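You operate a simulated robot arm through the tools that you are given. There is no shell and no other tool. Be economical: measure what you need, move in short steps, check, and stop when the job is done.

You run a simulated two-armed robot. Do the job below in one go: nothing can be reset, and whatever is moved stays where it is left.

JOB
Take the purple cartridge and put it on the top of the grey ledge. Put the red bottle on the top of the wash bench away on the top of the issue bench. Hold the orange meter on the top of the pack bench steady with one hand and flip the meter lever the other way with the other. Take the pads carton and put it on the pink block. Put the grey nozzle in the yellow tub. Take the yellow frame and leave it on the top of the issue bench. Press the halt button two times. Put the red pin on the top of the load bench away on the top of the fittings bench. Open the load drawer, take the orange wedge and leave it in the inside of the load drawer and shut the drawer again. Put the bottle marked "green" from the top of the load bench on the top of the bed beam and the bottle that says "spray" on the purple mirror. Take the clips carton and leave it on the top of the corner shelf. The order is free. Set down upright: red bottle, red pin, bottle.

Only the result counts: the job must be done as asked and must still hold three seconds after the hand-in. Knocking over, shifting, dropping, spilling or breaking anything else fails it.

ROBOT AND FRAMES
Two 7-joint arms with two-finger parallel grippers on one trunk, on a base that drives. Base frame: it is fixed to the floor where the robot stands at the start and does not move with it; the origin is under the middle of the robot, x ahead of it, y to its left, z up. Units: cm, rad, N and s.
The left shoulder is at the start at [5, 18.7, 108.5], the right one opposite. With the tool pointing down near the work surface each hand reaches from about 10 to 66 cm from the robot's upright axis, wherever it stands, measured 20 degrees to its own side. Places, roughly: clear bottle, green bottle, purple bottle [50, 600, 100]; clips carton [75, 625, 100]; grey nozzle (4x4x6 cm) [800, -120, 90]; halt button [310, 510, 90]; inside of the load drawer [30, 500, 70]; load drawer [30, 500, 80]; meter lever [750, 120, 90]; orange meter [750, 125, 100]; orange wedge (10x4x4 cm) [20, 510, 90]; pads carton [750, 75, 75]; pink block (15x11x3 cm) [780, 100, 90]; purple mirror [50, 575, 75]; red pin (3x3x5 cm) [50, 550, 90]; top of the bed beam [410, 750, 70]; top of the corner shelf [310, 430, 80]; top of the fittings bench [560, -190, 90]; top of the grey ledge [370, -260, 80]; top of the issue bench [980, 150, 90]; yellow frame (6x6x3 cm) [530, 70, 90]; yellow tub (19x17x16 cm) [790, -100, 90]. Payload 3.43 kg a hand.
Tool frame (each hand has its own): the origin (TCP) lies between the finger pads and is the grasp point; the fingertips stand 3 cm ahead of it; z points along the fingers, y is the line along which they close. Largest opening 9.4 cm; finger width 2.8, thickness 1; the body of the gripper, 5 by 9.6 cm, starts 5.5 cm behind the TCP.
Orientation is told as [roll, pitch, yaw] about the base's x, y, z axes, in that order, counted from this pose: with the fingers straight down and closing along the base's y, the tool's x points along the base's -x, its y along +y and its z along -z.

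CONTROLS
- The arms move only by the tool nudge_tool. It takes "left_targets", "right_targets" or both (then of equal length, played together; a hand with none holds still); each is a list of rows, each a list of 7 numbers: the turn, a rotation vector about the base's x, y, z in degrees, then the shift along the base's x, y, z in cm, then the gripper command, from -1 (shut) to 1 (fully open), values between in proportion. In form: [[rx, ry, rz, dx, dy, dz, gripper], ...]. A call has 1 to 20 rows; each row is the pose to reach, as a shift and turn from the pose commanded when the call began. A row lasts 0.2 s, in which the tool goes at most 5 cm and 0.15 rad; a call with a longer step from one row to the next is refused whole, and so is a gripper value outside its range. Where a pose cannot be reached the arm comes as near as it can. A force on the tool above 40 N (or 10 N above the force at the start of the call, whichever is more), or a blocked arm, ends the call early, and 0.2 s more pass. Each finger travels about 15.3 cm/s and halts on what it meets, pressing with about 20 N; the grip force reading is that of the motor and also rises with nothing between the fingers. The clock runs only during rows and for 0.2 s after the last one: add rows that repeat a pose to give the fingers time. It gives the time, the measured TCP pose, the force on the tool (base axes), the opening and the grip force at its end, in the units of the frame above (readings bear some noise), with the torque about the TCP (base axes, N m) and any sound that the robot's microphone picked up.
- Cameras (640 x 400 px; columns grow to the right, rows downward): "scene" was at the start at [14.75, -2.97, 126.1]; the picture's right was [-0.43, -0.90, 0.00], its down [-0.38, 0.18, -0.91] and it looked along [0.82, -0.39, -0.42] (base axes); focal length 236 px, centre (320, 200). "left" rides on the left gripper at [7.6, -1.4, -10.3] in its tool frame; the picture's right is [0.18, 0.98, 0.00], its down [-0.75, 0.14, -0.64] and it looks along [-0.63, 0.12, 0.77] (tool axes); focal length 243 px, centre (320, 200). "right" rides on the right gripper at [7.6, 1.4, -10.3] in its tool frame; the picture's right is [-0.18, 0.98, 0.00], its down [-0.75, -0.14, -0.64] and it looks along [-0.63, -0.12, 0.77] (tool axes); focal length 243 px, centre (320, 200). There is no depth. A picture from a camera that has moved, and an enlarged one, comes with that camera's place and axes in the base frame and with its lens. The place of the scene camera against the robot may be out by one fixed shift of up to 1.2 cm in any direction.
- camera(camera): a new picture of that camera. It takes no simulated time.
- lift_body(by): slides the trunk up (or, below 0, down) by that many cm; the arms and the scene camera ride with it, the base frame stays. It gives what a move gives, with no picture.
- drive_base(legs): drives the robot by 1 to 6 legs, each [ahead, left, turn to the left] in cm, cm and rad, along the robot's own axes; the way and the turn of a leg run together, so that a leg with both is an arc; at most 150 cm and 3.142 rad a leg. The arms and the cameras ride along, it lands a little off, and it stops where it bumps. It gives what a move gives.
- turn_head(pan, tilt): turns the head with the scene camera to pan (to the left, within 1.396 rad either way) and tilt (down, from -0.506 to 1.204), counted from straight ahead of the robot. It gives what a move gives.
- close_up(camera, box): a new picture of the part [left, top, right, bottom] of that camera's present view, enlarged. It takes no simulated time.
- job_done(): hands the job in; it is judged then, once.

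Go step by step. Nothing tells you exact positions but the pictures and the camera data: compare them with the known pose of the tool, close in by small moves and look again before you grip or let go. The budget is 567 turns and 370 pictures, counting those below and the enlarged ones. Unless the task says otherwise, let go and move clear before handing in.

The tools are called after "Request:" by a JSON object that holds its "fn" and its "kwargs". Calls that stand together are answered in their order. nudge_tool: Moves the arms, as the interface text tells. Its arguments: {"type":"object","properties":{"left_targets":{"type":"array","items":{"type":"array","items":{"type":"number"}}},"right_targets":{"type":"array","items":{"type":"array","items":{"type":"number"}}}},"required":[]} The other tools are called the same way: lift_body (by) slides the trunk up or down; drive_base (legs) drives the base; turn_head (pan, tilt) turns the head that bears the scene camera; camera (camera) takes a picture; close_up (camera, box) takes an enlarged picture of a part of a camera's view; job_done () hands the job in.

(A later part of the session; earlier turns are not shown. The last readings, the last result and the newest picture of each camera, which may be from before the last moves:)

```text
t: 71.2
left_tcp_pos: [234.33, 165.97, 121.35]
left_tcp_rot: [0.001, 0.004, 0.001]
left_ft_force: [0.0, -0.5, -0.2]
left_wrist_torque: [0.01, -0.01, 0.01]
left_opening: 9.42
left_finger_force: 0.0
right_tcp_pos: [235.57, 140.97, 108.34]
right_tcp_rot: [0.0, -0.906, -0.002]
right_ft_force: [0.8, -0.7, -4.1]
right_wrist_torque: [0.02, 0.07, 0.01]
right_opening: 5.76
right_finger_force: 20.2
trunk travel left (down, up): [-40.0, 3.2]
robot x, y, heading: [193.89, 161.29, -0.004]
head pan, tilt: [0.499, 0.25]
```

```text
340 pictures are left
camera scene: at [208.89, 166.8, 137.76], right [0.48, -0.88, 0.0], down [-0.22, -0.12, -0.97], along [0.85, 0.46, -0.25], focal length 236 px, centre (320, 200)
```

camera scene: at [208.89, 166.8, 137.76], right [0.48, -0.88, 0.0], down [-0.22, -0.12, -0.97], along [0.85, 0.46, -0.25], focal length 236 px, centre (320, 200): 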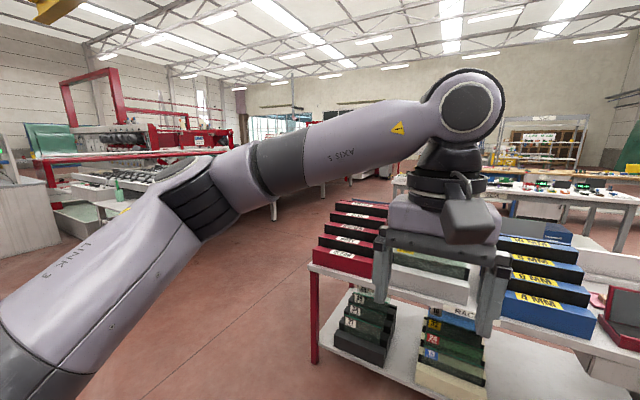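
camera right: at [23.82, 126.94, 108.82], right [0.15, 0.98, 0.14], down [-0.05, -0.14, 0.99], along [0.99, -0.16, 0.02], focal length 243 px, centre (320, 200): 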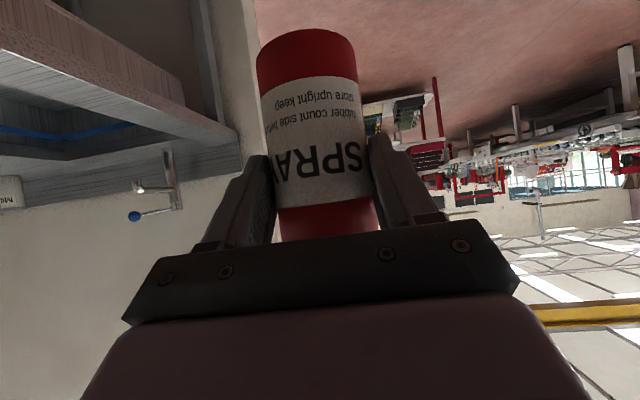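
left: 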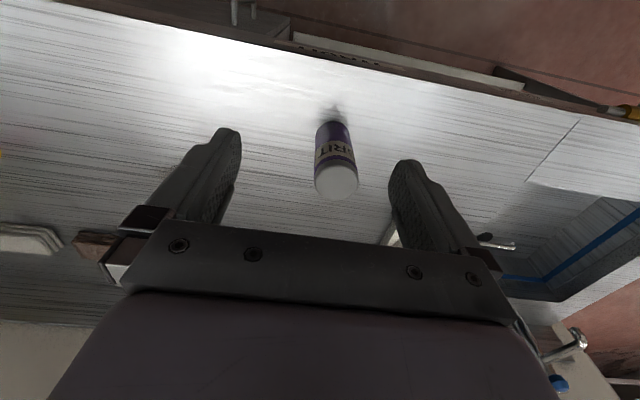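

A racks table stands ahead at x about 285–350, y 100–230, and a long white table beyond at x about 520 probably holds the yellow frame. I'll go around the north side.

Request:
{"fn": "drive_base", "kwargs": {"legs": [[0, 130, 0], [130, 0, 0], [90, 0, 0]]}}

Request:
{"fn": "turn_head", "kwargs": {"pan": -0.7, "tilt": 0.3}}

Request:
{"fn": "camera", "kwargs": {"camera": "scene"}}

Request:
{"fn": "turn_head", "kwargs": {"pan": 0.3, "tilt": 0.25}}

Request:
{"fn": "camera", "kwargs": {"camera": "scene"}}

```text
t: 88.3
left_tcp_pos: [455.04, 301.25, 121.36]
left_tcp_rot: [0.002, 0.002, 0.017]
left_ft_force: [0.8, -0.4, -0.2]
left_wrist_torque: [0.0, 0.03, -0.01]
left_opening: 9.41
left_finger_force: 0.0
right_tcp_pos: [456.4, 276.22, 108.41]
right_tcp_rot: [-0.002, -0.905, 0.012]
right_ft_force: [0.5, 0.1, -3.5]
right_wrist_torque: [0.01, 0.07, 0.01]
right_opening: 5.71
right_finger_force: 19.9
trunk travel left (down, up): [-40.0, 3.2]
robot x, y, heading: [414.81, 295.89, 0.01]
head pan, tilt: [0.499, 0.25]
```

```text
t: 89.7
left_tcp_pos: [454.91, 301.17, 121.34]
left_tcp_rot: [0.001, 0.003, 0.017]
left_ft_force: [-0.1, -1.3, -0.4]
left_wrist_torque: [0.03, 0.02, 0.0]
left_opening: 9.39
left_finger_force: 0.1
right_tcp_pos: [456.36, 276.33, 108.28]
right_tcp_rot: [0.001, -0.905, 0.014]
right_ft_force: [0.5, 0.6, -3.5]
right_wrist_torque: [0.0, 0.09, 0.04]
right_opening: 5.71
right_finger_force: 19.4
trunk travel left (down, up): [-40.0, 3.2]
robot x, y, heading: [415.18, 296.19, 0.019]
head pan, tilt: [-0.7, 0.3]
```

```text
339 pictures are left
camera scene: at [428.43, 291.17, 137.29], right [-0.63, -0.77, 0.0], down [-0.23, 0.19, -0.96], along [0.74, -0.6, -0.3], focal length 236 px, centre (320, 200)
```

scene: 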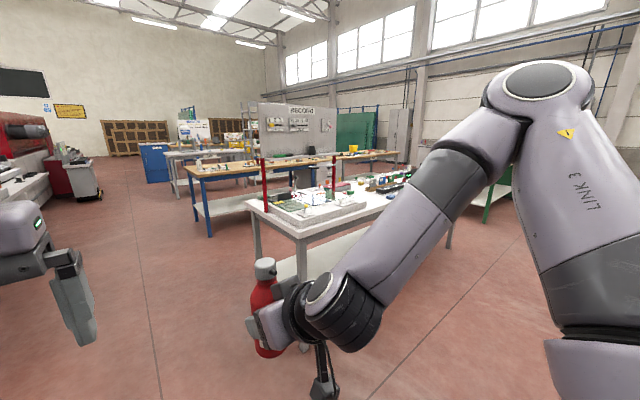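

```text
t: 91.0
left_tcp_pos: [454.86, 301.29, 121.33]
left_tcp_rot: [0.001, 0.002, 0.016]
left_ft_force: [0.1, 0.2, 0.2]
left_wrist_torque: [0.01, 0.0, 0.01]
left_opening: 9.41
left_finger_force: 0.1
right_tcp_pos: [456.35, 276.19, 108.45]
right_tcp_rot: [0.0, -0.905, 0.014]
right_ft_force: [-0.1, -0.1, -3.5]
right_wrist_torque: [0.01, 0.09, 0.01]
right_opening: 5.72
right_finger_force: 20.3
trunk travel left (down, up): [-40.0, 3.2]
robot x, y, heading: [414.64, 296.37, 0.011]
head pan, tilt: [0.3, 0.25]
```

```text
338 pictures are left
camera scene: at [430.08, 299.95, 137.76], right [0.31, -0.95, 0.0], down [-0.24, -0.08, -0.97], along [0.92, 0.3, -0.25], focal length 236 px, centre (320, 200)
```

scene: 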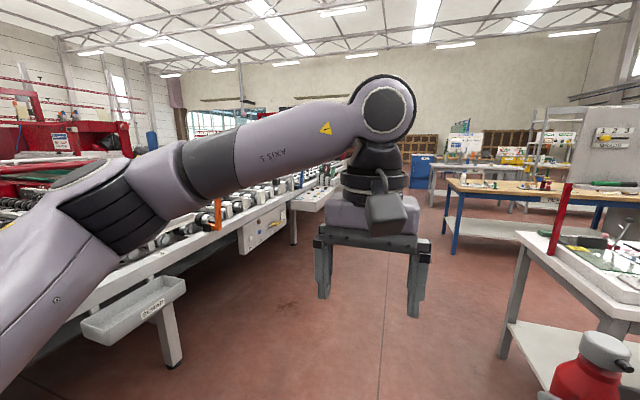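

The white table begins at x 514 and runs south from y 233. I'll slide right along it to the yellow frame's place.

Request:
{"fn": "drive_base", "kwargs": {"legs": [[0, -120, -0.01], [0, -110, 0]]}}

Request:
{"fn": "turn_head", "kwargs": {"pan": 0, "tilt": 0.45}}

Request:
{"fn": "camera", "kwargs": {"camera": "scene"}}

Request:
{"fn": "turn_head", "kwargs": {"pan": -0.9, "tilt": 0.3}}

Request:
{"fn": "camera", "kwargs": {"camera": "scene"}}

```text
t: 102.4
left_tcp_pos: [460.99, 70.46, 121.36]
left_tcp_rot: [0.001, 0.002, 0.025]
left_ft_force: [0.1, -0.3, -0.2]
left_wrist_torque: [0.02, 0.03, 0.01]
left_opening: 9.37
left_finger_force: 0.0
right_tcp_pos: [462.74, 45.59, 108.4]
right_tcp_rot: [0.001, -0.907, 0.026]
right_ft_force: [-0.5, 0.3, -4.1]
right_wrist_torque: [0.0, 0.06, -0.03]
right_opening: 5.7
right_finger_force: 20.5
trunk travel left (down, up): [-40.0, 3.2]
robot x, y, heading: [421.09, 64.57, 0.026]
head pan, tilt: [0.3, 0.25]
```

```text
t: 103.2
left_tcp_pos: [460.85, 70.48, 121.43]
left_tcp_rot: [0.001, 0.003, 0.026]
left_ft_force: [-0.5, 0.4, -0.3]
left_wrist_torque: [-0.01, -0.01, -0.02]
left_opening: 9.4
left_finger_force: 0.1
right_tcp_pos: [462.9, 45.36, 108.46]
right_tcp_rot: [0.0, -0.906, 0.023]
right_ft_force: [-0.7, -0.4, -3.5]
right_wrist_torque: [-0.01, 0.06, -0.01]
right_opening: 5.68
right_finger_force: 20.1
trunk travel left (down, up): [-40.0, 3.2]
robot x, y, heading: [420.59, 64.63, 0.023]
head pan, tilt: [0.0, 0.45]
```

```text
337 pictures are left
camera scene: at [436.52, 66.19, 135.9], right [0.03, -1.0, 0.0], down [-0.43, -0.01, -0.9], along [0.9, 0.02, -0.43], focal length 236 px, centre (320, 200)
```

scene: 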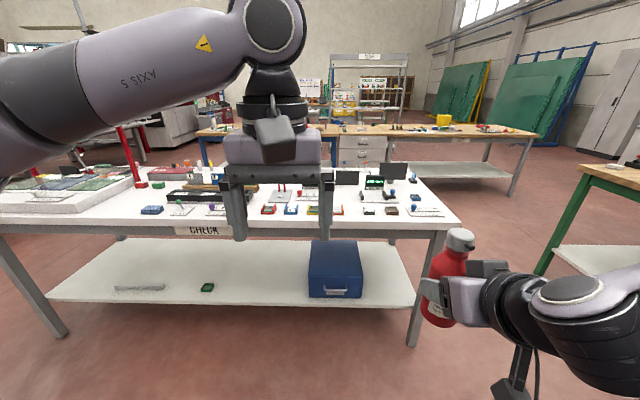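

```text
t: 104.4
left_tcp_pos: [460.9, 70.61, 121.33]
left_tcp_rot: [0.001, 0.001, 0.026]
left_ft_force: [0.5, 0.4, 0.4]
left_wrist_torque: [-0.02, 0.0, -0.03]
left_opening: 9.39
left_finger_force: 0.0
right_tcp_pos: [462.76, 45.61, 108.39]
right_tcp_rot: [-0.001, -0.907, 0.024]
right_ft_force: [-0.5, 0.1, -2.5]
right_wrist_torque: [-0.01, 0.11, 0.03]
right_opening: 5.69
right_finger_force: 19.7
trunk travel left (down, up): [-40.0, 3.2]
robot x, y, heading: [421.05, 64.64, 0.024]
head pan, tilt: [-0.901, 0.3]
```

```text
336 pictures are left
camera scene: at [433.32, 58.79, 137.29], right [-0.77, -0.64, 0.0], down [-0.19, 0.23, -0.96], along [0.61, -0.73, -0.3], focal length 236 px, centre (320, 200)
```

scene: 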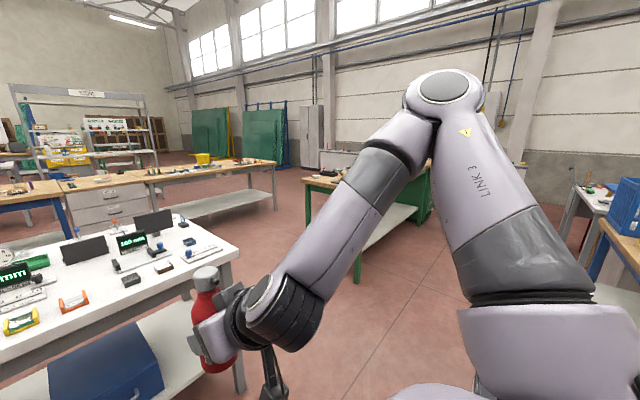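

This is the "CHECK" bench, with many small items near the front edge. I'll enlarge that area.

Request:
{"fn": "turn_head", "kwargs": {"pan": 0.02, "tilt": 0.6}}

Request:
{"fn": "close_up", "kwargs": {"camera": "scene", "box": [100, 80, 480, 240]}}

Request:
{"fn": "camera", "kwargs": {"camera": "left"}}

```text
t: 105.6
left_tcp_pos: [460.94, 70.59, 121.35]
left_tcp_rot: [0.001, 0.003, 0.026]
left_ft_force: [-0.2, 0.0, 0.2]
left_wrist_torque: [-0.04, 0.02, 0.01]
left_opening: 9.4
left_finger_force: 0.1
right_tcp_pos: [462.8, 45.5, 108.38]
right_tcp_rot: [-0.001, -0.905, 0.026]
right_ft_force: [0.6, 0.2, -3.8]
right_wrist_torque: [0.05, 0.09, 0.01]
right_opening: 5.7
right_finger_force: 20.0
trunk travel left (down, up): [-40.0, 3.2]
robot x, y, heading: [420.94, 64.72, 0.021]
head pan, tilt: [0.019, 0.6]
```

```text
1.68 times, centred on (290, 160) of scene
camera zoom: at [436.16, 66.34, 134.54], right [0.04, -1.0, 0.0], down [-0.56, -0.02, -0.83], along [0.82, 0.04, -0.56], focal length 397 px, centre (370, 267)
```

zoom: 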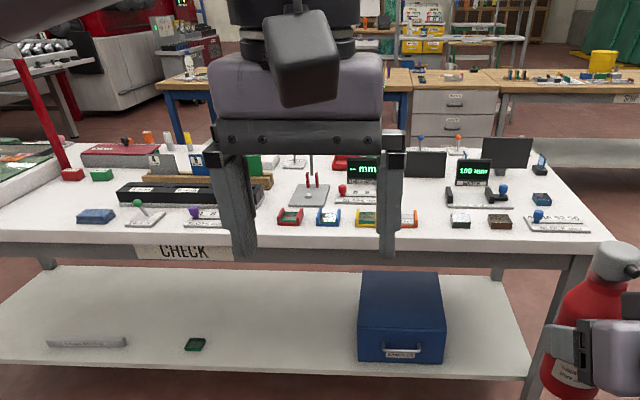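

```text
334 pictures are left
camera left: at [453.3, 68.93, 131.72], right [-0.21, 0.98, 0.0], down [0.75, 0.16, 0.64], along [0.63, 0.14, -0.77], focal length 243 px, centre (320, 200)
```

left: 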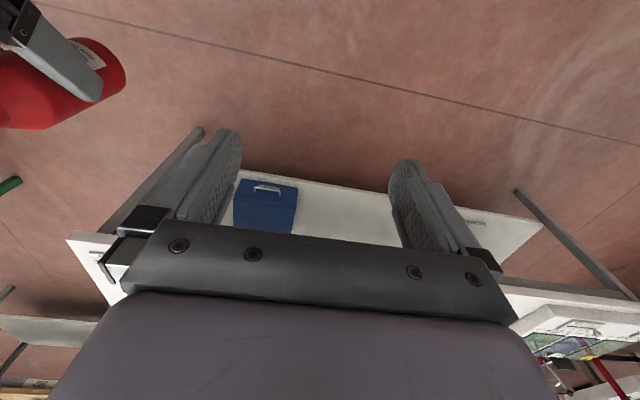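

The yellow frame is the third in a row of red, blue, yellow and orange frames, at about [533,72]. I'll drive closer.

Request:
{"fn": "drive_base", "kwargs": {"legs": [[52, -12, -0.023]]}}

Request:
{"fn": "camera", "kwargs": {"camera": "left"}}

Request:
{"fn": "camera", "kwargs": {"camera": "scene"}}

```text
t: 108.6
left_tcp_pos: [512.48, 58.6, 121.4]
left_tcp_rot: [0.002, 0.0, 0.01]
left_ft_force: [-0.3, -0.5, -0.2]
left_wrist_torque: [-0.02, 0.0, -0.03]
left_opening: 9.4
left_finger_force: 0.2
right_tcp_pos: [513.91, 33.37, 108.41]
right_tcp_rot: [0.0, -0.906, 0.008]
right_ft_force: [0.1, -0.3, -3.5]
right_wrist_torque: [-0.01, 0.04, 0.01]
right_opening: 5.7
right_finger_force: 20.1
trunk travel left (down, up): [-40.0, 3.2]
robot x, y, heading: [472.13, 53.23, 0.007]
head pan, tilt: [0.019, 0.6]
```

```text
333 pictures are left
camera left: at [504.85, 56.98, 131.71], right [-0.19, 0.98, 0.0], down [0.75, 0.15, 0.64], along [0.63, 0.13, -0.77], focal length 243 px, centre (320, 200)
```

left: 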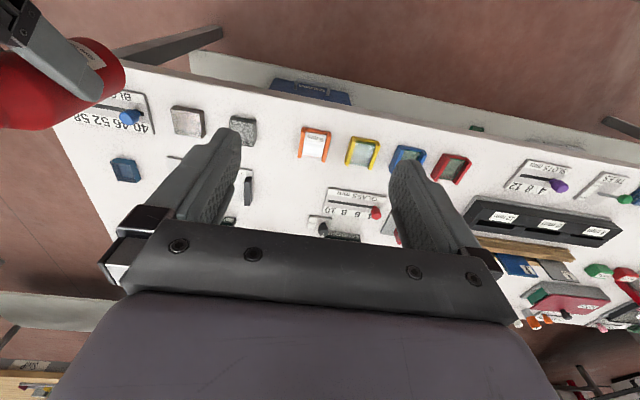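

```text
332 pictures are left
camera scene: at [487.67, 54.68, 134.53], right [0.03, -1.0, 0.0], down [-0.57, -0.02, -0.82], along [0.82, 0.02, -0.57], focal length 236 px, centre (320, 200)
```

scene: 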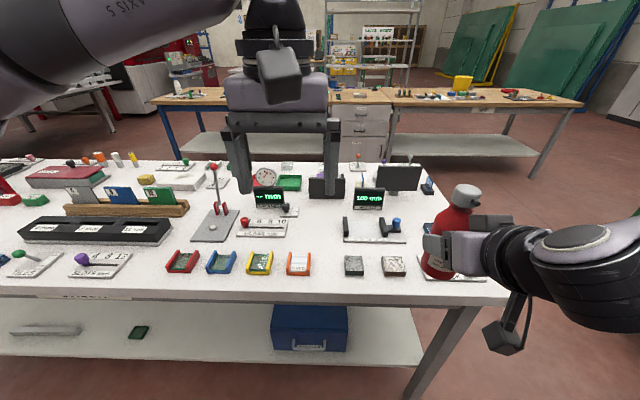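

The yellow frame is at about [527.5,70.5]. I'll bring the left hand above it at z 97.

Request:
{"fn": "nudge_tool", "kwargs": {"left_targets": [[0, 0, 0, 2, 2, -4, 0.8], [0, 0, 0, 4, 4, -8, 0.8], [0, 0, 0, 6, 6, -12, 0.8], [0, 0, 0, 8, 8, -16, 0.8], [0, 0, 0, 10, 10, -20, 0.8], [0, 0, 0, 12, 11.9, -23, 0.8], [0, 0, 0, 14, 11.9, -24, 0.8]]}}

Request:
{"fn": "camera", "kwargs": {"camera": "left"}}

Request:
{"fn": "camera", "kwargs": {"camera": "scene"}}

```text
t: 110.2
left_tcp_pos: [526.45, 70.29, 97.35]
left_tcp_rot: [0.002, 0.001, 0.009]
left_ft_force: [0.4, 0.7, -0.2]
left_wrist_torque: [-0.01, 0.03, -0.01]
left_opening: 8.47
left_finger_force: 0.0
right_tcp_pos: [514.01, 33.44, 108.5]
right_tcp_rot: [0.0, -0.906, 0.008]
right_ft_force: [-0.1, -0.5, -4.2]
right_wrist_torque: [-0.01, 0.07, 0.0]
right_opening: 5.67
right_finger_force: 20.2
trunk travel left (down, up): [-40.0, 3.2]
robot x, y, heading: [472.67, 53.48, 0.007]
head pan, tilt: [0.019, 0.6]
```

```text
331 pictures are left
camera left: at [518.91, 68.79, 107.62], right [-0.19, 0.98, 0.0], down [0.75, 0.15, 0.64], along [0.63, 0.13, -0.77], focal length 243 px, centre (320, 200)
```

left: 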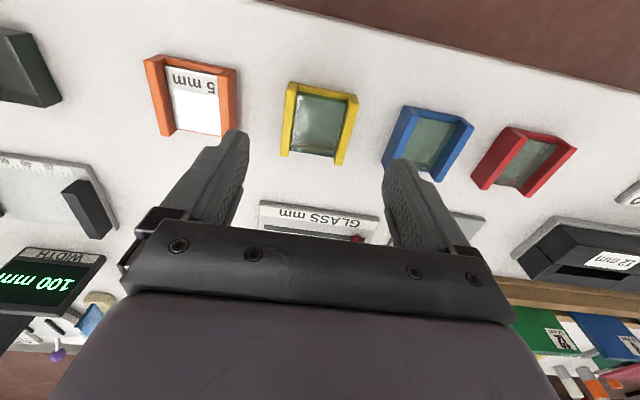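

```text
330 pictures are left
camera scene: at [487.65, 54.65, 134.54], right [0.03, -1.0, 0.0], down [-0.57, -0.02, -0.82], along [0.82, 0.02, -0.57], focal length 236 px, centre (320, 200)
```

scene: 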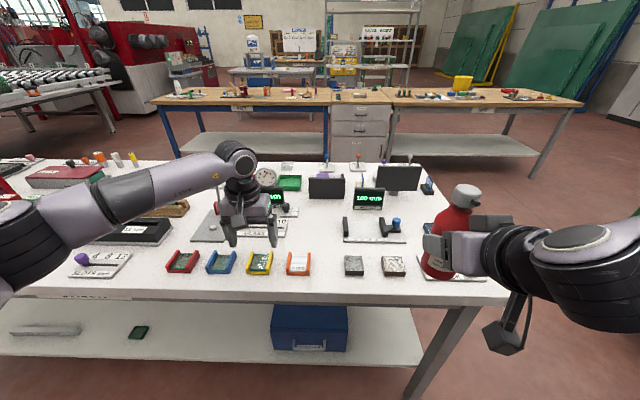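

The hand is about 1 cm short in x, otherwise it's aligned. I'll correct that and descend.

Request:
{"fn": "nudge_tool", "kwargs": {"left_targets": [[0, 0, 0, 1, 0.1, -4, 0.75], [0, 0, 0, 1, 0.1, -7.5, 0.75]]}}

Request:
{"fn": "camera", "kwargs": {"camera": "left"}}

Request:
{"fn": "close_up", "kwargs": {"camera": "scene", "box": [150, 180, 350, 305]}}

```text
t: 110.8
left_tcp_pos: [527.58, 70.41, 89.83]
left_tcp_rot: [0.002, 0.001, 0.009]
left_ft_force: [0.8, -0.2, -0.3]
left_wrist_torque: [-0.02, -0.01, 0.03]
left_opening: 8.21
left_finger_force: 0.0
right_tcp_pos: [513.8, 33.43, 108.49]
right_tcp_rot: [0.0, -0.906, 0.01]
right_ft_force: [0.3, 0.1, -4.0]
right_wrist_torque: [-0.01, 0.05, -0.03]
right_opening: 5.7
right_finger_force: 20.3
trunk travel left (down, up): [-40.0, 3.2]
robot x, y, heading: [472.42, 53.2, 0.005]
head pan, tilt: [0.019, 0.6]
```

```text
329 pictures are left
camera left: at [519.98, 68.88, 100.17], right [-0.19, 0.98, 0.0], down [0.75, 0.15, 0.64], along [0.63, 0.13, -0.77], focal length 243 px, centre (320, 200)
```

left: 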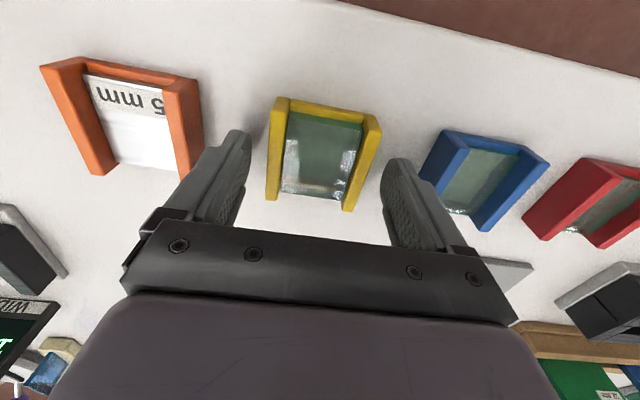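

```text
3.20 times, centred on (250, 242) of scene
camera zoom: at [487.63, 54.7, 134.54], right [0.03, -1.0, 0.0], down [-0.56, -0.02, -0.82], along [0.82, 0.02, -0.57], focal length 754 px, centre (544, 64)
```

zoom: 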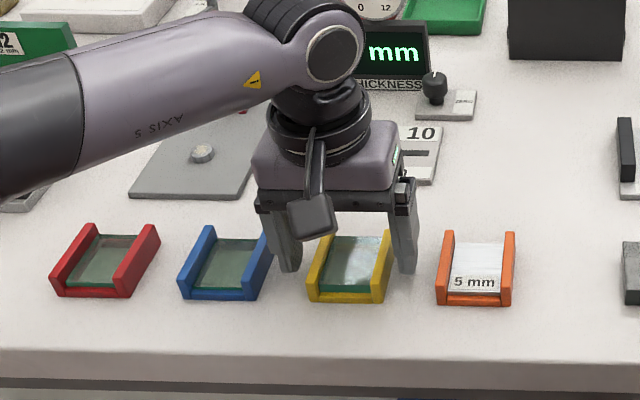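

Alignment is good. I'll lower 2 cm more and close.

Request:
{"fn": "nudge_tool", "kwargs": {"left_targets": [[0, 0, 0, 0.5, 0.5, -1, 0.75], [0, 0, 0, 0.5, 0.5, -2, 0.75], [0, 0, 0, 0.5, 0.5, -2, 0.0], [0, 0, 0, 0.5, 0.5, -2, -1], [0, 0, 0, 0.5, 0.5, -2, -1]]}}

Request:
{"fn": "camera", "kwargs": {"camera": "left"}}

```text
t: 111.5
left_tcp_pos: [528.02, 70.75, 89.06]
left_tcp_rot: [-0.004, -0.007, 0.009]
left_ft_force: [-10.2, 0.6, 21.5]
left_wrist_torque: [0.66, 0.59, 0.4]
left_opening: 5.76
left_finger_force: 9.3
right_tcp_pos: [513.73, 33.3, 108.33]
right_tcp_rot: [-0.001, -0.906, 0.008]
right_ft_force: [-0.9, 0.7, -3.2]
right_wrist_torque: [0.03, 0.11, -0.02]
right_opening: 5.7
right_finger_force: 20.0
trunk travel left (down, up): [-40.0, 3.2]
robot x, y, heading: [472.22, 53.42, 0.004]
head pan, tilt: [0.019, 0.6]
stopped in row 3 (left hand): the force on the tool passed its limit (the readings are from after the stop); the commanded pose is now the measured one
```

```text
327 pictures are left
camera left: at [520.41, 69.36, 99.29], right [-0.19, 0.98, 0.0], down [0.75, 0.15, 0.65], along [0.63, 0.12, -0.76], focal length 243 px, centre (320, 200)
```

left: 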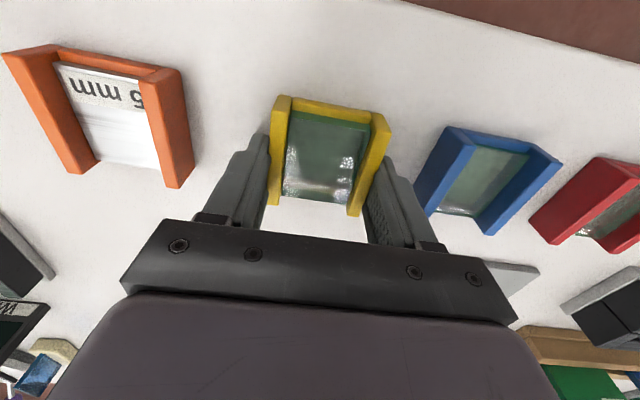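

The fingertips touched the table, so it's at about z 86, and the frame is between the fingers. I'll ease up slightly and close.

Request:
{"fn": "nudge_tool", "kwargs": {"left_targets": [[0, 0, 0, 0, 0, 0.4, -1], [0, 0, 0, 0, 0, 0.4, -1], [0, 0, 0, 0, 0, 0.4, -1]]}}

Request:
{"fn": "camera", "kwargs": {"camera": "left"}}

```text
t: 112.3
left_tcp_pos: [528.3, 70.88, 89.07]
left_tcp_rot: [-0.001, -0.007, 0.007]
left_ft_force: [-3.2, -3.0, 2.4]
left_wrist_torque: [0.07, 0.15, 0.14]
left_opening: 5.72
left_finger_force: 19.7
right_tcp_pos: [513.82, 33.56, 108.39]
right_tcp_rot: [0.0, -0.907, 0.009]
right_ft_force: [-0.2, 0.5, -3.8]
right_wrist_torque: [0.0, 0.04, -0.01]
right_opening: 5.69
right_finger_force: 20.2
trunk travel left (down, up): [-40.0, 3.2]
robot x, y, heading: [472.4, 53.1, 0.009]
head pan, tilt: [0.019, 0.6]
```

```text
326 pictures are left
camera left: at [520.51, 69.42, 99.29], right [-0.19, 0.98, 0.0], down [0.75, 0.15, 0.65], along [0.63, 0.12, -0.76], focal length 243 px, centre (320, 200)
```

left: 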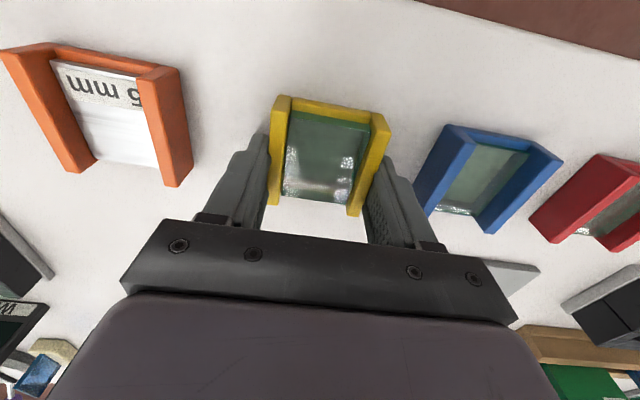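

The frame is gripped. I'll lift it.

Request:
{"fn": "nudge_tool", "kwargs": {"left_targets": [[0, 0, 0, 0, 0, 2, -1], [0, 0, 0, 0, 0, 6, -1], [0, 0, 0, 0, 0, 10, -1], [0, 0, 0, -3, 0, 14, -1], [0, 0, 0, -6, 0, 18, -1], [0, 0, 0, -10, 0, 20, -1], [0, 0, 0, -14, -1, 21, -1]]}}

Request:
{"fn": "camera", "kwargs": {"camera": "left"}}

Request:
{"fn": "camera", "kwargs": {"camera": "scene"}}

```text
t: 113.9
left_tcp_pos: [514.28, 70.0, 109.9]
left_tcp_rot: [-0.003, -0.006, 0.01]
left_ft_force: [0.1, -0.3, -1.1]
left_wrist_torque: [0.0, 0.0, -0.01]
left_opening: 5.73
left_finger_force: 20.0
right_tcp_pos: [513.84, 33.38, 108.41]
right_tcp_rot: [-0.001, -0.907, 0.008]
right_ft_force: [0.9, -0.7, -3.7]
right_wrist_torque: [-0.04, 0.09, 0.0]
right_opening: 5.69
right_finger_force: 19.9
trunk travel left (down, up): [-40.0, 3.2]
robot x, y, heading: [472.22, 53.03, 0.006]
head pan, tilt: [0.019, 0.6]
```

```text
325 pictures are left
camera left: at [506.68, 68.52, 120.15], right [-0.2, 0.98, 0.0], down [0.75, 0.15, 0.65], along [0.63, 0.12, -0.76], focal length 243 px, centre (320, 200)
```

left: 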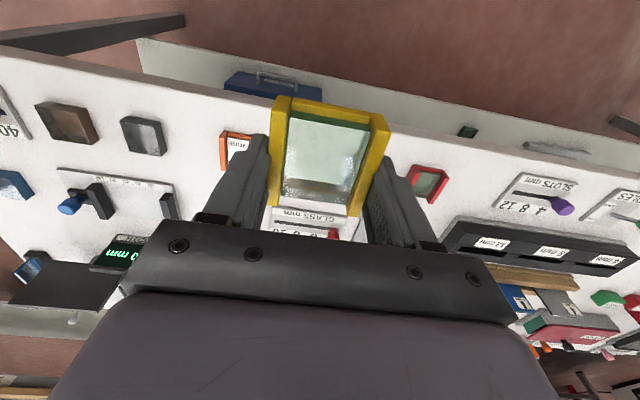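

```text
324 pictures are left
camera scene: at [487.57, 54.67, 134.54], right [0.03, -1.0, 0.0], down [-0.56, -0.02, -0.83], along [0.82, 0.02, -0.56], focal length 236 px, centre (320, 200)
```

scene: 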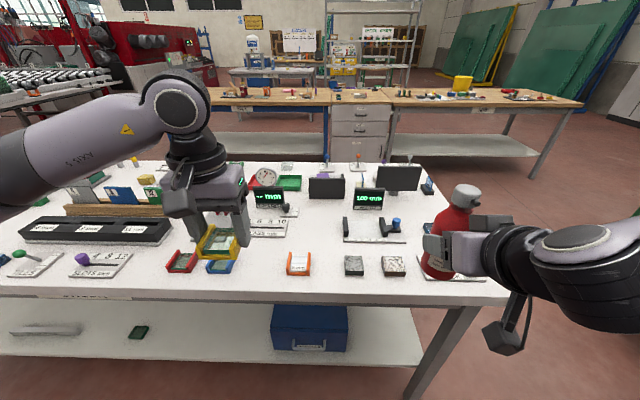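

The frame is held level. I'll head back around the north end of the check bench towards the issue bench.

Request:
{"fn": "drive_base", "kwargs": {"legs": [[-52, 0, 0], [0, 126, 0], [0, 126, 0], [130, 0, 0], [110, 0, 0]]}}

Request:
{"fn": "turn_head", "kwargs": {"pan": -0.4, "tilt": 0.25}}

Request:
{"fn": "camera", "kwargs": {"camera": "scene"}}

Request:
{"fn": "turn_head", "kwargs": {"pan": 0.4, "tilt": 0.25}}

Request:
{"fn": "camera", "kwargs": {"camera": "scene"}}

```text
t: 140.1
left_tcp_pos: [698.47, 326.85, 109.79]
left_tcp_rot: [-0.002, -0.004, 0.023]
left_ft_force: [0.4, 0.0, -0.9]
left_wrist_torque: [0.01, 0.02, 0.0]
left_opening: 5.71
left_finger_force: 19.9
right_tcp_pos: [698.43, 290.33, 108.43]
right_tcp_rot: [0.0, -0.906, 0.024]
right_ft_force: [0.7, 0.0, -4.4]
right_wrist_torque: [-0.02, 0.06, -0.01]
right_opening: 5.69
right_finger_force: 20.3
trunk travel left (down, up): [-40.0, 3.2]
robot x, y, heading: [656.13, 309.52, 0.021]
head pan, tilt: [0.019, 0.6]
```

```text
t: 140.9
left_tcp_pos: [698.54, 326.86, 109.79]
left_tcp_rot: [-0.001, -0.006, 0.022]
left_ft_force: [-0.4, -0.3, -0.1]
left_wrist_torque: [0.02, -0.02, 0.02]
left_opening: 5.72
left_finger_force: 19.7
right_tcp_pos: [698.34, 290.3, 108.45]
right_tcp_rot: [0.001, -0.906, 0.022]
right_ft_force: [0.2, -0.9, -3.4]
right_wrist_torque: [0.02, 0.07, 0.01]
right_opening: 5.68
right_finger_force: 20.2
trunk travel left (down, up): [-40.0, 3.2]
robot x, y, heading: [656.3, 309.86, 0.023]
head pan, tilt: [-0.4, 0.25]
```

```text
323 pictures are left
camera scene: at [671.66, 307.36, 137.75], right [-0.37, -0.93, 0.0], down [-0.23, 0.09, -0.97], along [0.9, -0.36, -0.25], focal length 236 px, centre (320, 200)
```

scene: 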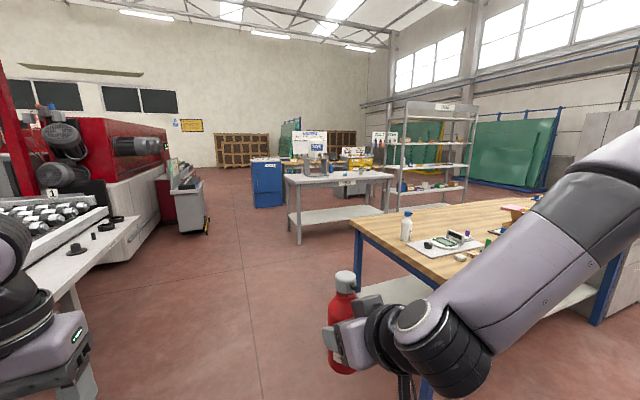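

```text
t: 142.1
left_tcp_pos: [698.34, 326.79, 109.78]
left_tcp_rot: [-0.001, -0.006, 0.023]
left_ft_force: [-0.7, 0.3, -0.9]
left_wrist_torque: [0.0, 0.03, 0.01]
left_opening: 5.73
left_finger_force: 19.6
right_tcp_pos: [698.31, 290.25, 108.48]
right_tcp_rot: [-0.003, -0.904, 0.023]
right_ft_force: [-0.1, 0.4, -4.3]
right_wrist_torque: [0.02, 0.1, 0.0]
right_opening: 5.67
right_finger_force: 20.0
trunk travel left (down, up): [-40.0, 3.2]
robot x, y, heading: [656.31, 309.53, 0.025]
head pan, tilt: [0.4, 0.25]
```

```text
322 pictures are left
camera scene: at [671.49, 314.61, 137.76], right [0.41, -0.91, 0.0], down [-0.23, -0.1, -0.97], along [0.88, 0.4, -0.25], focal length 236 px, centre (320, 200)
```

scene: 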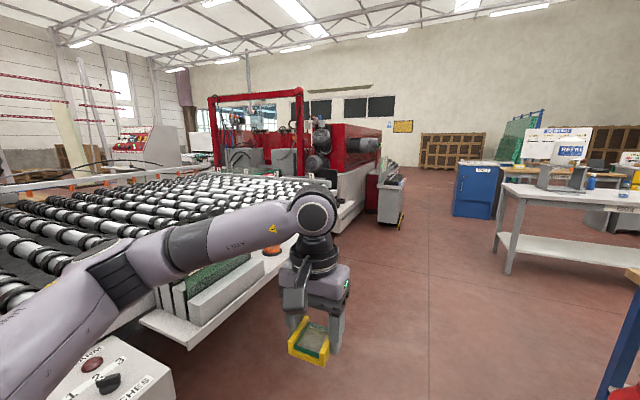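

The issue bench front edge is at x about 950, with y from 94 to 237. I'll pass between the pack bench end and the conveyor, then slide right in front of it.

Request:
{"fn": "drive_base", "kwargs": {"legs": [[100, -4, -0.022], [80, 0, 0], [20, -70, 0], [0, -70, 0]]}}

Request:
{"fn": "turn_head", "kwargs": {"pan": 0, "tilt": 0.4}}

Request:
{"fn": "camera", "kwargs": {"camera": "scene"}}

```text
t: 158.0
left_tcp_pos: [898.88, 186.0, 109.83]
left_tcp_rot: [-0.003, -0.006, 0.025]
left_ft_force: [-0.5, 0.5, -0.8]
left_wrist_torque: [-0.02, 0.0, -0.01]
left_opening: 5.73
left_finger_force: 19.8
right_tcp_pos: [898.71, 149.54, 108.56]
right_tcp_rot: [0.001, -0.907, 0.024]
right_ft_force: [-0.7, -0.6, -3.6]
right_wrist_torque: [0.0, 0.05, 0.0]
right_opening: 5.69
right_finger_force: 19.7
trunk travel left (down, up): [-40.0, 3.2]
robot x, y, heading: [857.04, 168.68, 0.022]
head pan, tilt: [0.4, 0.25]
```

```text
t: 158.9
left_tcp_pos: [898.84, 186.26, 109.86]
left_tcp_rot: [-0.003, -0.005, 0.024]
left_ft_force: [-0.4, 1.0, -0.7]
left_wrist_torque: [0.05, -0.01, 0.04]
left_opening: 5.72
left_finger_force: 19.8
right_tcp_pos: [898.78, 149.5, 108.38]
right_tcp_rot: [-0.002, -0.906, 0.024]
right_ft_force: [0.0, -0.7, -2.8]
right_wrist_torque: [-0.01, 0.08, -0.01]
right_opening: 5.68
right_finger_force: 19.9
trunk travel left (down, up): [-40.0, 3.2]
robot x, y, heading: [856.96, 168.91, 0.018]
head pan, tilt: [0.0, 0.4]
```

```text
321 pictures are left
camera scene: at [872.62, 170.23, 136.36], right [0.02, -1.0, 0.0], down [-0.39, -0.01, -0.92], along [0.92, 0.02, -0.39], focal length 236 px, centre (320, 200)
```

scene: 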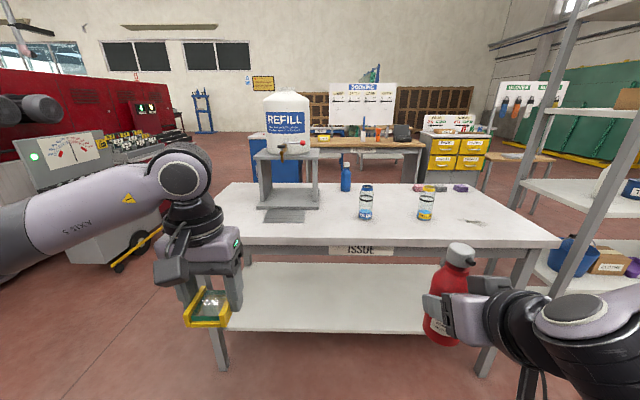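

This is the ISSUE bench, front edge at x about 948. I'll drive up so the frame can go at about [957,166] and the bottle at about [957,135], clear of the jars.

Request:
{"fn": "drive_base", "kwargs": {"legs": [[52, -16, -0.018]]}}

Request:
{"fn": "turn_head", "kwargs": {"pan": 0, "tilt": 0.75}}

Request:
{"fn": "camera", "kwargs": {"camera": "scene"}}

Request:
{"fn": "camera", "kwargs": {"camera": "left"}}

Request:
{"fn": "camera", "kwargs": {"camera": "right"}}

```text
t: 162.1
left_tcp_pos: [951.95, 170.11, 109.72]
left_tcp_rot: [-0.002, -0.008, 0.011]
left_ft_force: [0.3, 0.5, -1.2]
left_wrist_torque: [-0.01, 0.02, -0.04]
left_opening: 5.72
left_finger_force: 19.9
right_tcp_pos: [951.42, 133.62, 108.42]
right_tcp_rot: [0.0, -0.906, 0.011]
right_ft_force: [0.0, -0.8, -2.9]
right_wrist_torque: [0.0, 0.09, -0.01]
right_opening: 5.68
right_finger_force: 20.1
trunk travel left (down, up): [-40.0, 3.2]
robot x, y, heading: [909.74, 153.63, 0.009]
head pan, tilt: [0.0, 0.4]
```

```text
t: 162.9
left_tcp_pos: [951.87, 170.06, 109.86]
left_tcp_rot: [-0.002, -0.005, 0.01]
left_ft_force: [0.1, -0.7, -0.7]
left_wrist_torque: [-0.01, 0.0, 0.0]
left_opening: 5.73
left_finger_force: 19.7
right_tcp_pos: [951.33, 133.59, 108.41]
right_tcp_rot: [-0.001, -0.907, 0.01]
right_ft_force: [0.5, -0.6, -3.8]
right_wrist_torque: [-0.02, 0.02, 0.01]
right_opening: 5.69
right_finger_force: 19.9
trunk travel left (down, up): [-40.0, 3.2]
robot x, y, heading: [909.77, 153.42, 0.004]
head pan, tilt: [0.0, 0.75]
```

```text
320 pictures are left
camera scene: at [924.51, 154.64, 133.26], right [0.01, -1.0, 0.0], down [-0.68, -0.01, -0.73], along [0.73, 0.01, -0.68], focal length 236 px, centre (320, 200)
```

scene: 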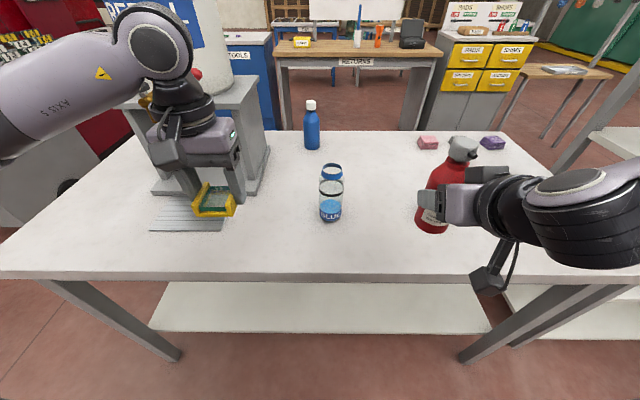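

```text
319 pictures are left
camera left: at [944.2, 168.67, 120.11], right [-0.19, 0.98, 0.0], down [0.75, 0.15, 0.65], along [0.63, 0.12, -0.76], focal length 243 px, centre (320, 200)
```

left: 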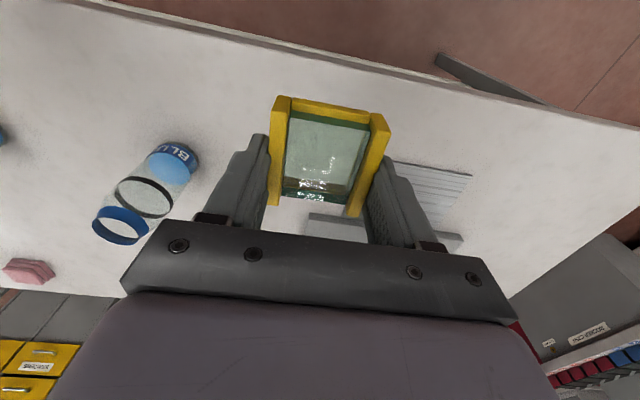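

```text
318 pictures are left
camera right: at [938.63, 134.79, 108.79], right [0.1, 0.98, 0.14], down [-0.04, -0.14, 0.99], along [0.99, -0.11, 0.02], focal length 243 px, centre (320, 200)
```

right: 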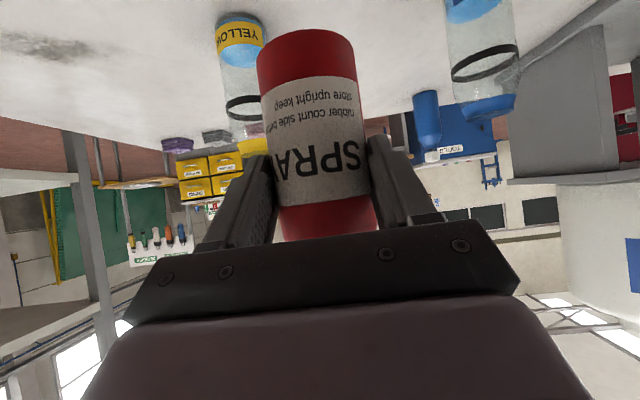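

I'll lower the left hand with the frame towards [961,166].

Request:
{"fn": "nudge_tool", "kwargs": {"left_targets": [[0, 0, 0, 3, -1, -3, -1], [0, 0, 0, 6, -2, -6, -1], [0, 0, 0, 9, -4, -9, -1], [0, 0, 0, 9, -4, -13, -1], [0, 0, 0, 9, -4, -17, -1]]}}

Request:
{"fn": "camera", "kwargs": {"camera": "left"}}

Request:
{"fn": "camera", "kwargs": {"camera": "scene"}}

```text
t: 164.1
left_tcp_pos: [961.17, 166.08, 92.77]
left_tcp_rot: [-0.002, -0.008, 0.009]
left_ft_force: [0.3, -1.1, -1.3]
left_wrist_torque: [-0.02, -0.02, -0.01]
left_opening: 5.73
left_finger_force: 20.4
right_tcp_pos: [951.43, 133.56, 108.37]
right_tcp_rot: [0.001, -0.905, 0.01]
right_ft_force: [0.4, 0.7, -3.9]
right_wrist_torque: [-0.01, 0.1, -0.01]
right_opening: 5.69
right_finger_force: 19.6
trunk travel left (down, up): [-40.0, 3.2]
robot x, y, heading: [909.68, 153.38, 0.01]
head pan, tilt: [0.0, 0.75]
```

```text
317 pictures are left
camera left: at [953.3, 164.66, 103.06], right [-0.19, 0.98, 0.0], down [0.75, 0.15, 0.65], along [0.63, 0.12, -0.76], focal length 243 px, centre (320, 200)
```

left: 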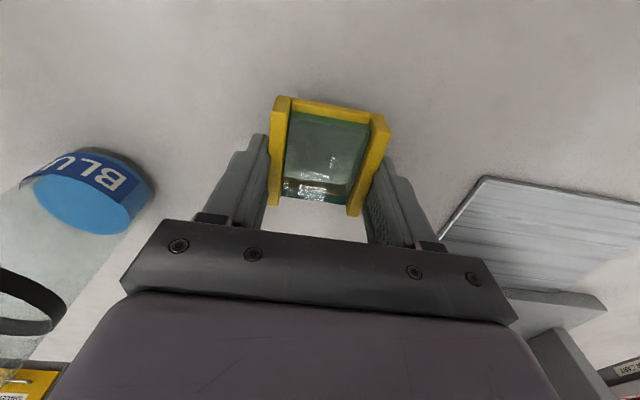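

```text
316 pictures are left
camera scene: at [924.54, 154.63, 133.25], right [0.01, -1.0, 0.0], down [-0.68, -0.01, -0.73], along [0.73, 0.01, -0.68], focal length 236 px, centre (320, 200)
```

scene: 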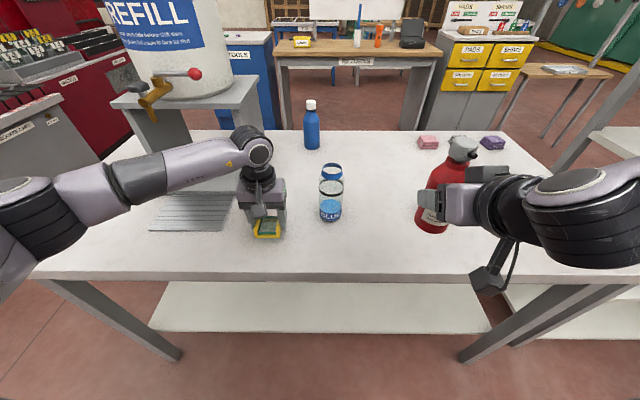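

The spot is clear. I'll lower to the table and release.

Request:
{"fn": "nudge_tool", "kwargs": {"left_targets": [[0, 0, 0, 0, 0, -2, -1], [0, 0, 0, 0, 0, -3, -1], [0, 0, 0, 0, 0, -3.4, -1]]}}

```text
t: 164.7
left_tcp_pos: [961.15, 166.01, 91.02]
left_tcp_rot: [-0.004, -0.018, 0.009]
left_ft_force: [-8.9, 0.7, 20.3]
left_wrist_torque: [0.73, 0.6, 0.35]
left_opening: 5.75
left_finger_force: 19.9
right_tcp_pos: [951.18, 133.61, 108.37]
right_tcp_rot: [0.0, -0.904, 0.01]
right_ft_force: [0.3, 0.1, -4.4]
right_wrist_torque: [0.01, 0.08, -0.02]
right_opening: 5.66
right_finger_force: 20.3
trunk travel left (down, up): [-40.0, 3.2]
robot x, y, heading: [909.76, 153.51, 0.008]
head pan, tilt: [0.0, 0.75]
stopped in row 3 (left hand): the force on the tool passed its limit (the readings are from after the stop); the commanded pose is now the measured one
```

It's on the table at TCP z 91, so I'll release and rise.

Request:
{"fn": "nudge_tool", "kwargs": {"left_targets": [[0, 0, 0, 0, 0, 0.2, 0.0], [0, 0, 0, 0, 0, 0.2, 0.8], [0, 0, 0, 0, 0, 0.2, 0.8], [0, 0, 0, 0, 0, 4, 0.8], [0, 0, 0, -2, 0, 8.5, 0.8], [0, 0, 0, -6, 2, 12, 0.8], [0, 0, 0, -10, 2, 15, 0.8]]}}

Request:
{"fn": "camera", "kwargs": {"camera": "left"}}

```text
refused: row 6 steps farther than a row can; nothing moved
```

```text
315 pictures are left
camera left: at [953.25, 164.63, 101.22], right [-0.19, 0.98, -0.01], down [0.74, 0.15, 0.66], along [0.64, 0.12, -0.76], focal length 243 px, centre (320, 200)
```

left: 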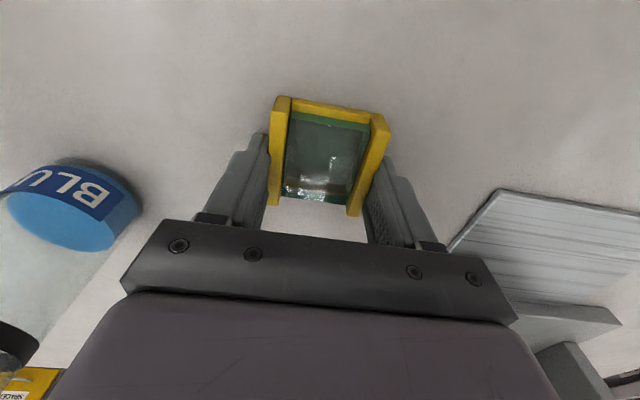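

Request:
{"fn": "nudge_tool", "kwargs": {"left_targets": [[0, 0, 0, 0, 0, 0.2, 0.0], [0, 0, 0, 0, 0, 0.2, 0.8], [0, 0, 0, 0, 0, 0.2, 0.8], [0, 0, 0, 0, 0, 4, 0.8], [0, 0, 0, -2, 0, 8, 0.8], [0, 0, 0, -5, 0, 11, 0.8], [0, 0, 0, -8, 0, 14, 0.8]]}}

Request:
{"fn": "camera", "kwargs": {"camera": "left"}}

```text
t: 166.3
left_tcp_pos: [953.27, 166.02, 104.82]
left_tcp_rot: [-0.002, -0.016, 0.01]
left_ft_force: [-0.1, 0.8, 0.4]
left_wrist_torque: [0.0, -0.02, 0.02]
left_opening: 8.46
left_finger_force: 0.1
right_tcp_pos: [951.16, 133.65, 108.31]
right_tcp_rot: [-0.002, -0.907, 0.01]
right_ft_force: [0.0, -0.3, -3.9]
right_wrist_torque: [-0.04, 0.07, 0.0]
right_opening: 5.68
right_finger_force: 20.2
trunk travel left (down, up): [-40.0, 3.2]
robot x, y, heading: [909.4, 153.49, 0.007]
head pan, tilt: [0.0, 0.75]
```

```text
314 pictures are left
camera left: at [945.37, 164.64, 114.96], right [-0.2, 0.98, -0.01], down [0.74, 0.15, 0.65], along [0.64, 0.12, -0.76], focal length 243 px, centre (320, 200)
```

left: 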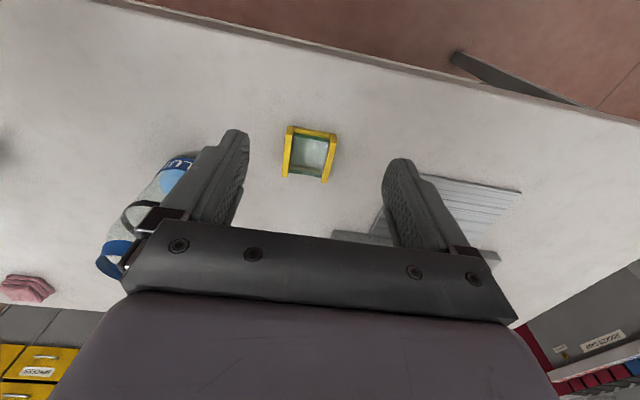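

The frame is placed. Next is the bottle: move to about [960,135] and lower.

Request:
{"fn": "nudge_tool", "kwargs": {"right_targets": [[0, 0, 0, 3, 0, -2, -1], [0, 0, 0, 6, 0, -4, -1], [0, 0, 0, 8.5, 0.5, -7, -1], [0, 0, 0, 8.5, 1, -9.5, -1]]}}

Request:
{"fn": "camera", "kwargs": {"camera": "right"}}

Request:
{"fn": "camera", "kwargs": {"camera": "scene"}}

```text
t: 167.3
left_tcp_pos: [953.31, 166.06, 104.78]
left_tcp_rot: [-0.002, -0.017, 0.011]
left_ft_force: [0.9, -0.6, -0.3]
left_wrist_torque: [-0.03, 0.03, 0.02]
left_opening: 8.46
left_finger_force: 0.1
right_tcp_pos: [959.79, 134.78, 98.86]
right_tcp_rot: [-0.001, -0.905, 0.012]
right_ft_force: [0.0, 0.3, -2.7]
right_wrist_torque: [0.0, 0.09, -0.02]
right_opening: 5.69
right_finger_force: 19.7
trunk travel left (down, up): [-40.0, 3.2]
robot x, y, heading: [909.34, 153.79, 0.006]
head pan, tilt: [0.0, 0.75]
```

```text
313 pictures are left
camera right: at [947.08, 136.0, 99.17], right [0.1, 0.98, 0.14], down [-0.04, -0.14, 0.99], along [0.99, -0.11, 0.02], focal length 243 px, centre (320, 200)
```

right: 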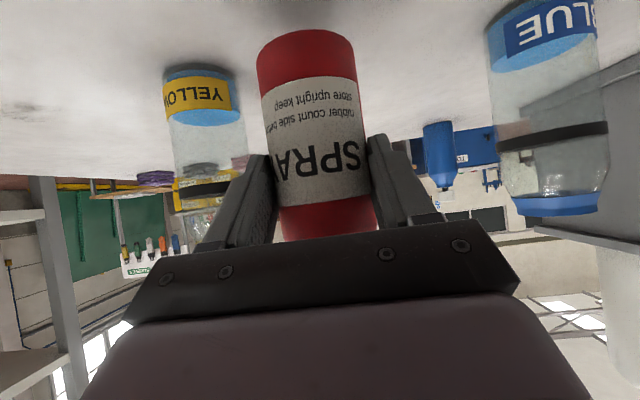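

```text
312 pictures are left
camera scene: at [924.5, 154.64, 133.25], right [0.01, -1.0, 0.0], down [-0.68, -0.01, -0.73], along [0.73, 0.01, -0.68], focal length 236 px, centre (320, 200)
```

scene: 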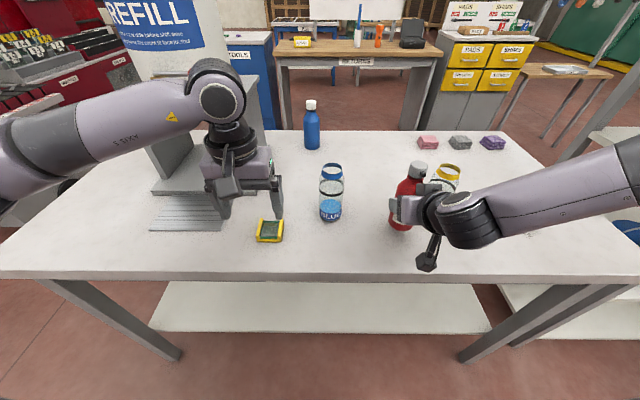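

I'll lower slowly to contact.

Request:
{"fn": "nudge_tool", "kwargs": {"right_targets": [[0, 0, 0, 0, 0, -0.8, -1], [0, 0, 0, 0, 0, -1.4, -1], [0, 0, 0, 0, 0, -1.8, -1]]}}

```text
t: 168.1
left_tcp_pos: [953.33, 166.02, 104.65]
left_tcp_rot: [-0.003, -0.016, 0.012]
left_ft_force: [0.4, 0.1, 0.3]
left_wrist_torque: [0.02, -0.02, -0.01]
left_opening: 8.46
left_finger_force: 0.1
right_tcp_pos: [959.83, 134.74, 97.05]
right_tcp_rot: [-0.003, -0.908, 0.01]
right_ft_force: [-0.6, -0.8, -4.0]
right_wrist_torque: [0.03, 0.07, 0.0]
right_opening: 5.65
right_finger_force: 19.8
trunk travel left (down, up): [-40.0, 3.2]
robot x, y, heading: [909.78, 153.18, 0.009]
head pan, tilt: [0.0, 0.75]
```

Request:
{"fn": "nudge_tool", "kwargs": {"right_targets": [[0, 0, 0, 0, 0, -0.4, -1], [0, 0, 0, 0, 0, -0.8, -1], [0, 0, 0, 0, 0, -1.1, -1]]}}

Request:
{"fn": "camera", "kwargs": {"camera": "right"}}

```text
t: 168.9
left_tcp_pos: [953.26, 166.0, 104.77]
left_tcp_rot: [-0.004, -0.016, 0.011]
left_ft_force: [-0.8, 0.4, -0.4]
left_wrist_torque: [0.01, 0.01, 0.01]
left_opening: 8.47
left_finger_force: 0.1
right_tcp_pos: [959.67, 134.35, 96.25]
right_tcp_rot: [-0.001, -0.904, 0.01]
right_ft_force: [-0.7, 0.7, -3.6]
right_wrist_torque: [-0.05, 0.04, -0.02]
right_opening: 5.66
right_finger_force: 20.3
right hand out of reach, approached as far as the arm can: row 3
trunk travel left (down, up): [-40.0, 3.2]
robot x, y, heading: [909.67, 153.72, 0.006]
head pan, tilt: [0.0, 0.75]
```

```text
311 pictures are left
camera right: at [947.02, 135.56, 96.66], right [0.1, 0.98, 0.14], down [-0.04, -0.14, 0.99], along [0.99, -0.11, 0.02], focal length 243 px, centre (320, 200)
```

right: 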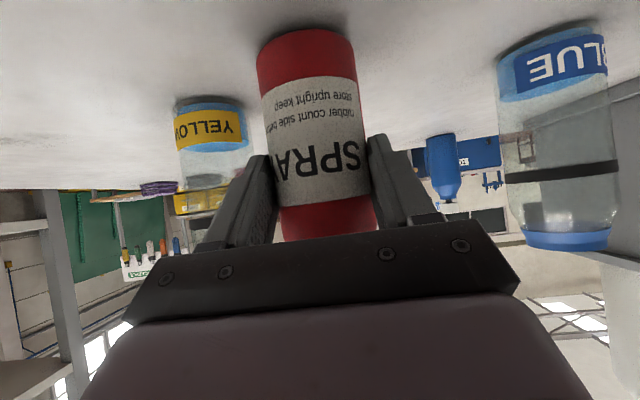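

The arm is at its limit, so I'll lower the trunk in small steps until there's contact.

Request:
{"fn": "lift_body", "kwargs": {"by": -0.7}}

Request:
{"fn": "lift_body", "kwargs": {"by": -0.4}}

```text
t: 169.5
left_tcp_pos: [953.19, 166.11, 104.24]
left_tcp_rot: [-0.004, -0.017, 0.01]
left_ft_force: [0.5, 0.4, -0.6]
left_wrist_torque: [-0.02, -0.03, 0.03]
left_opening: 8.46
left_finger_force: 0.0
right_tcp_pos: [959.87, 134.43, 95.84]
right_tcp_rot: [-0.001, -0.912, 0.011]
right_ft_force: [-1.0, -1.0, 11.5]
right_wrist_torque: [-0.1, -0.45, -0.03]
right_opening: 5.68
right_finger_force: 19.5
trunk travel left (down, up): [-39.3, 3.9]
robot x, y, heading: [909.84, 153.46, 0.009]
head pan, tilt: [0.0, 0.75]
```

```text
t: 170.0
left_tcp_pos: [953.16, 166.05, 103.72]
left_tcp_rot: [-0.004, -0.02, 0.012]
left_ft_force: [0.2, -0.8, 0.0]
left_wrist_torque: [0.01, 0.02, -0.01]
left_opening: 8.45
left_finger_force: 0.0
right_tcp_pos: [959.66, 134.48, 95.36]
right_tcp_rot: [0.001, -0.91, 0.011]
right_ft_force: [-1.8, -0.9, 17.4]
right_wrist_torque: [-0.02, -0.43, -0.04]
right_opening: 5.68
right_finger_force: 19.7
trunk travel left (down, up): [-38.9, 4.3]
robot x, y, heading: [909.8, 153.64, 0.01]
head pan, tilt: [0.0, 0.75]
```

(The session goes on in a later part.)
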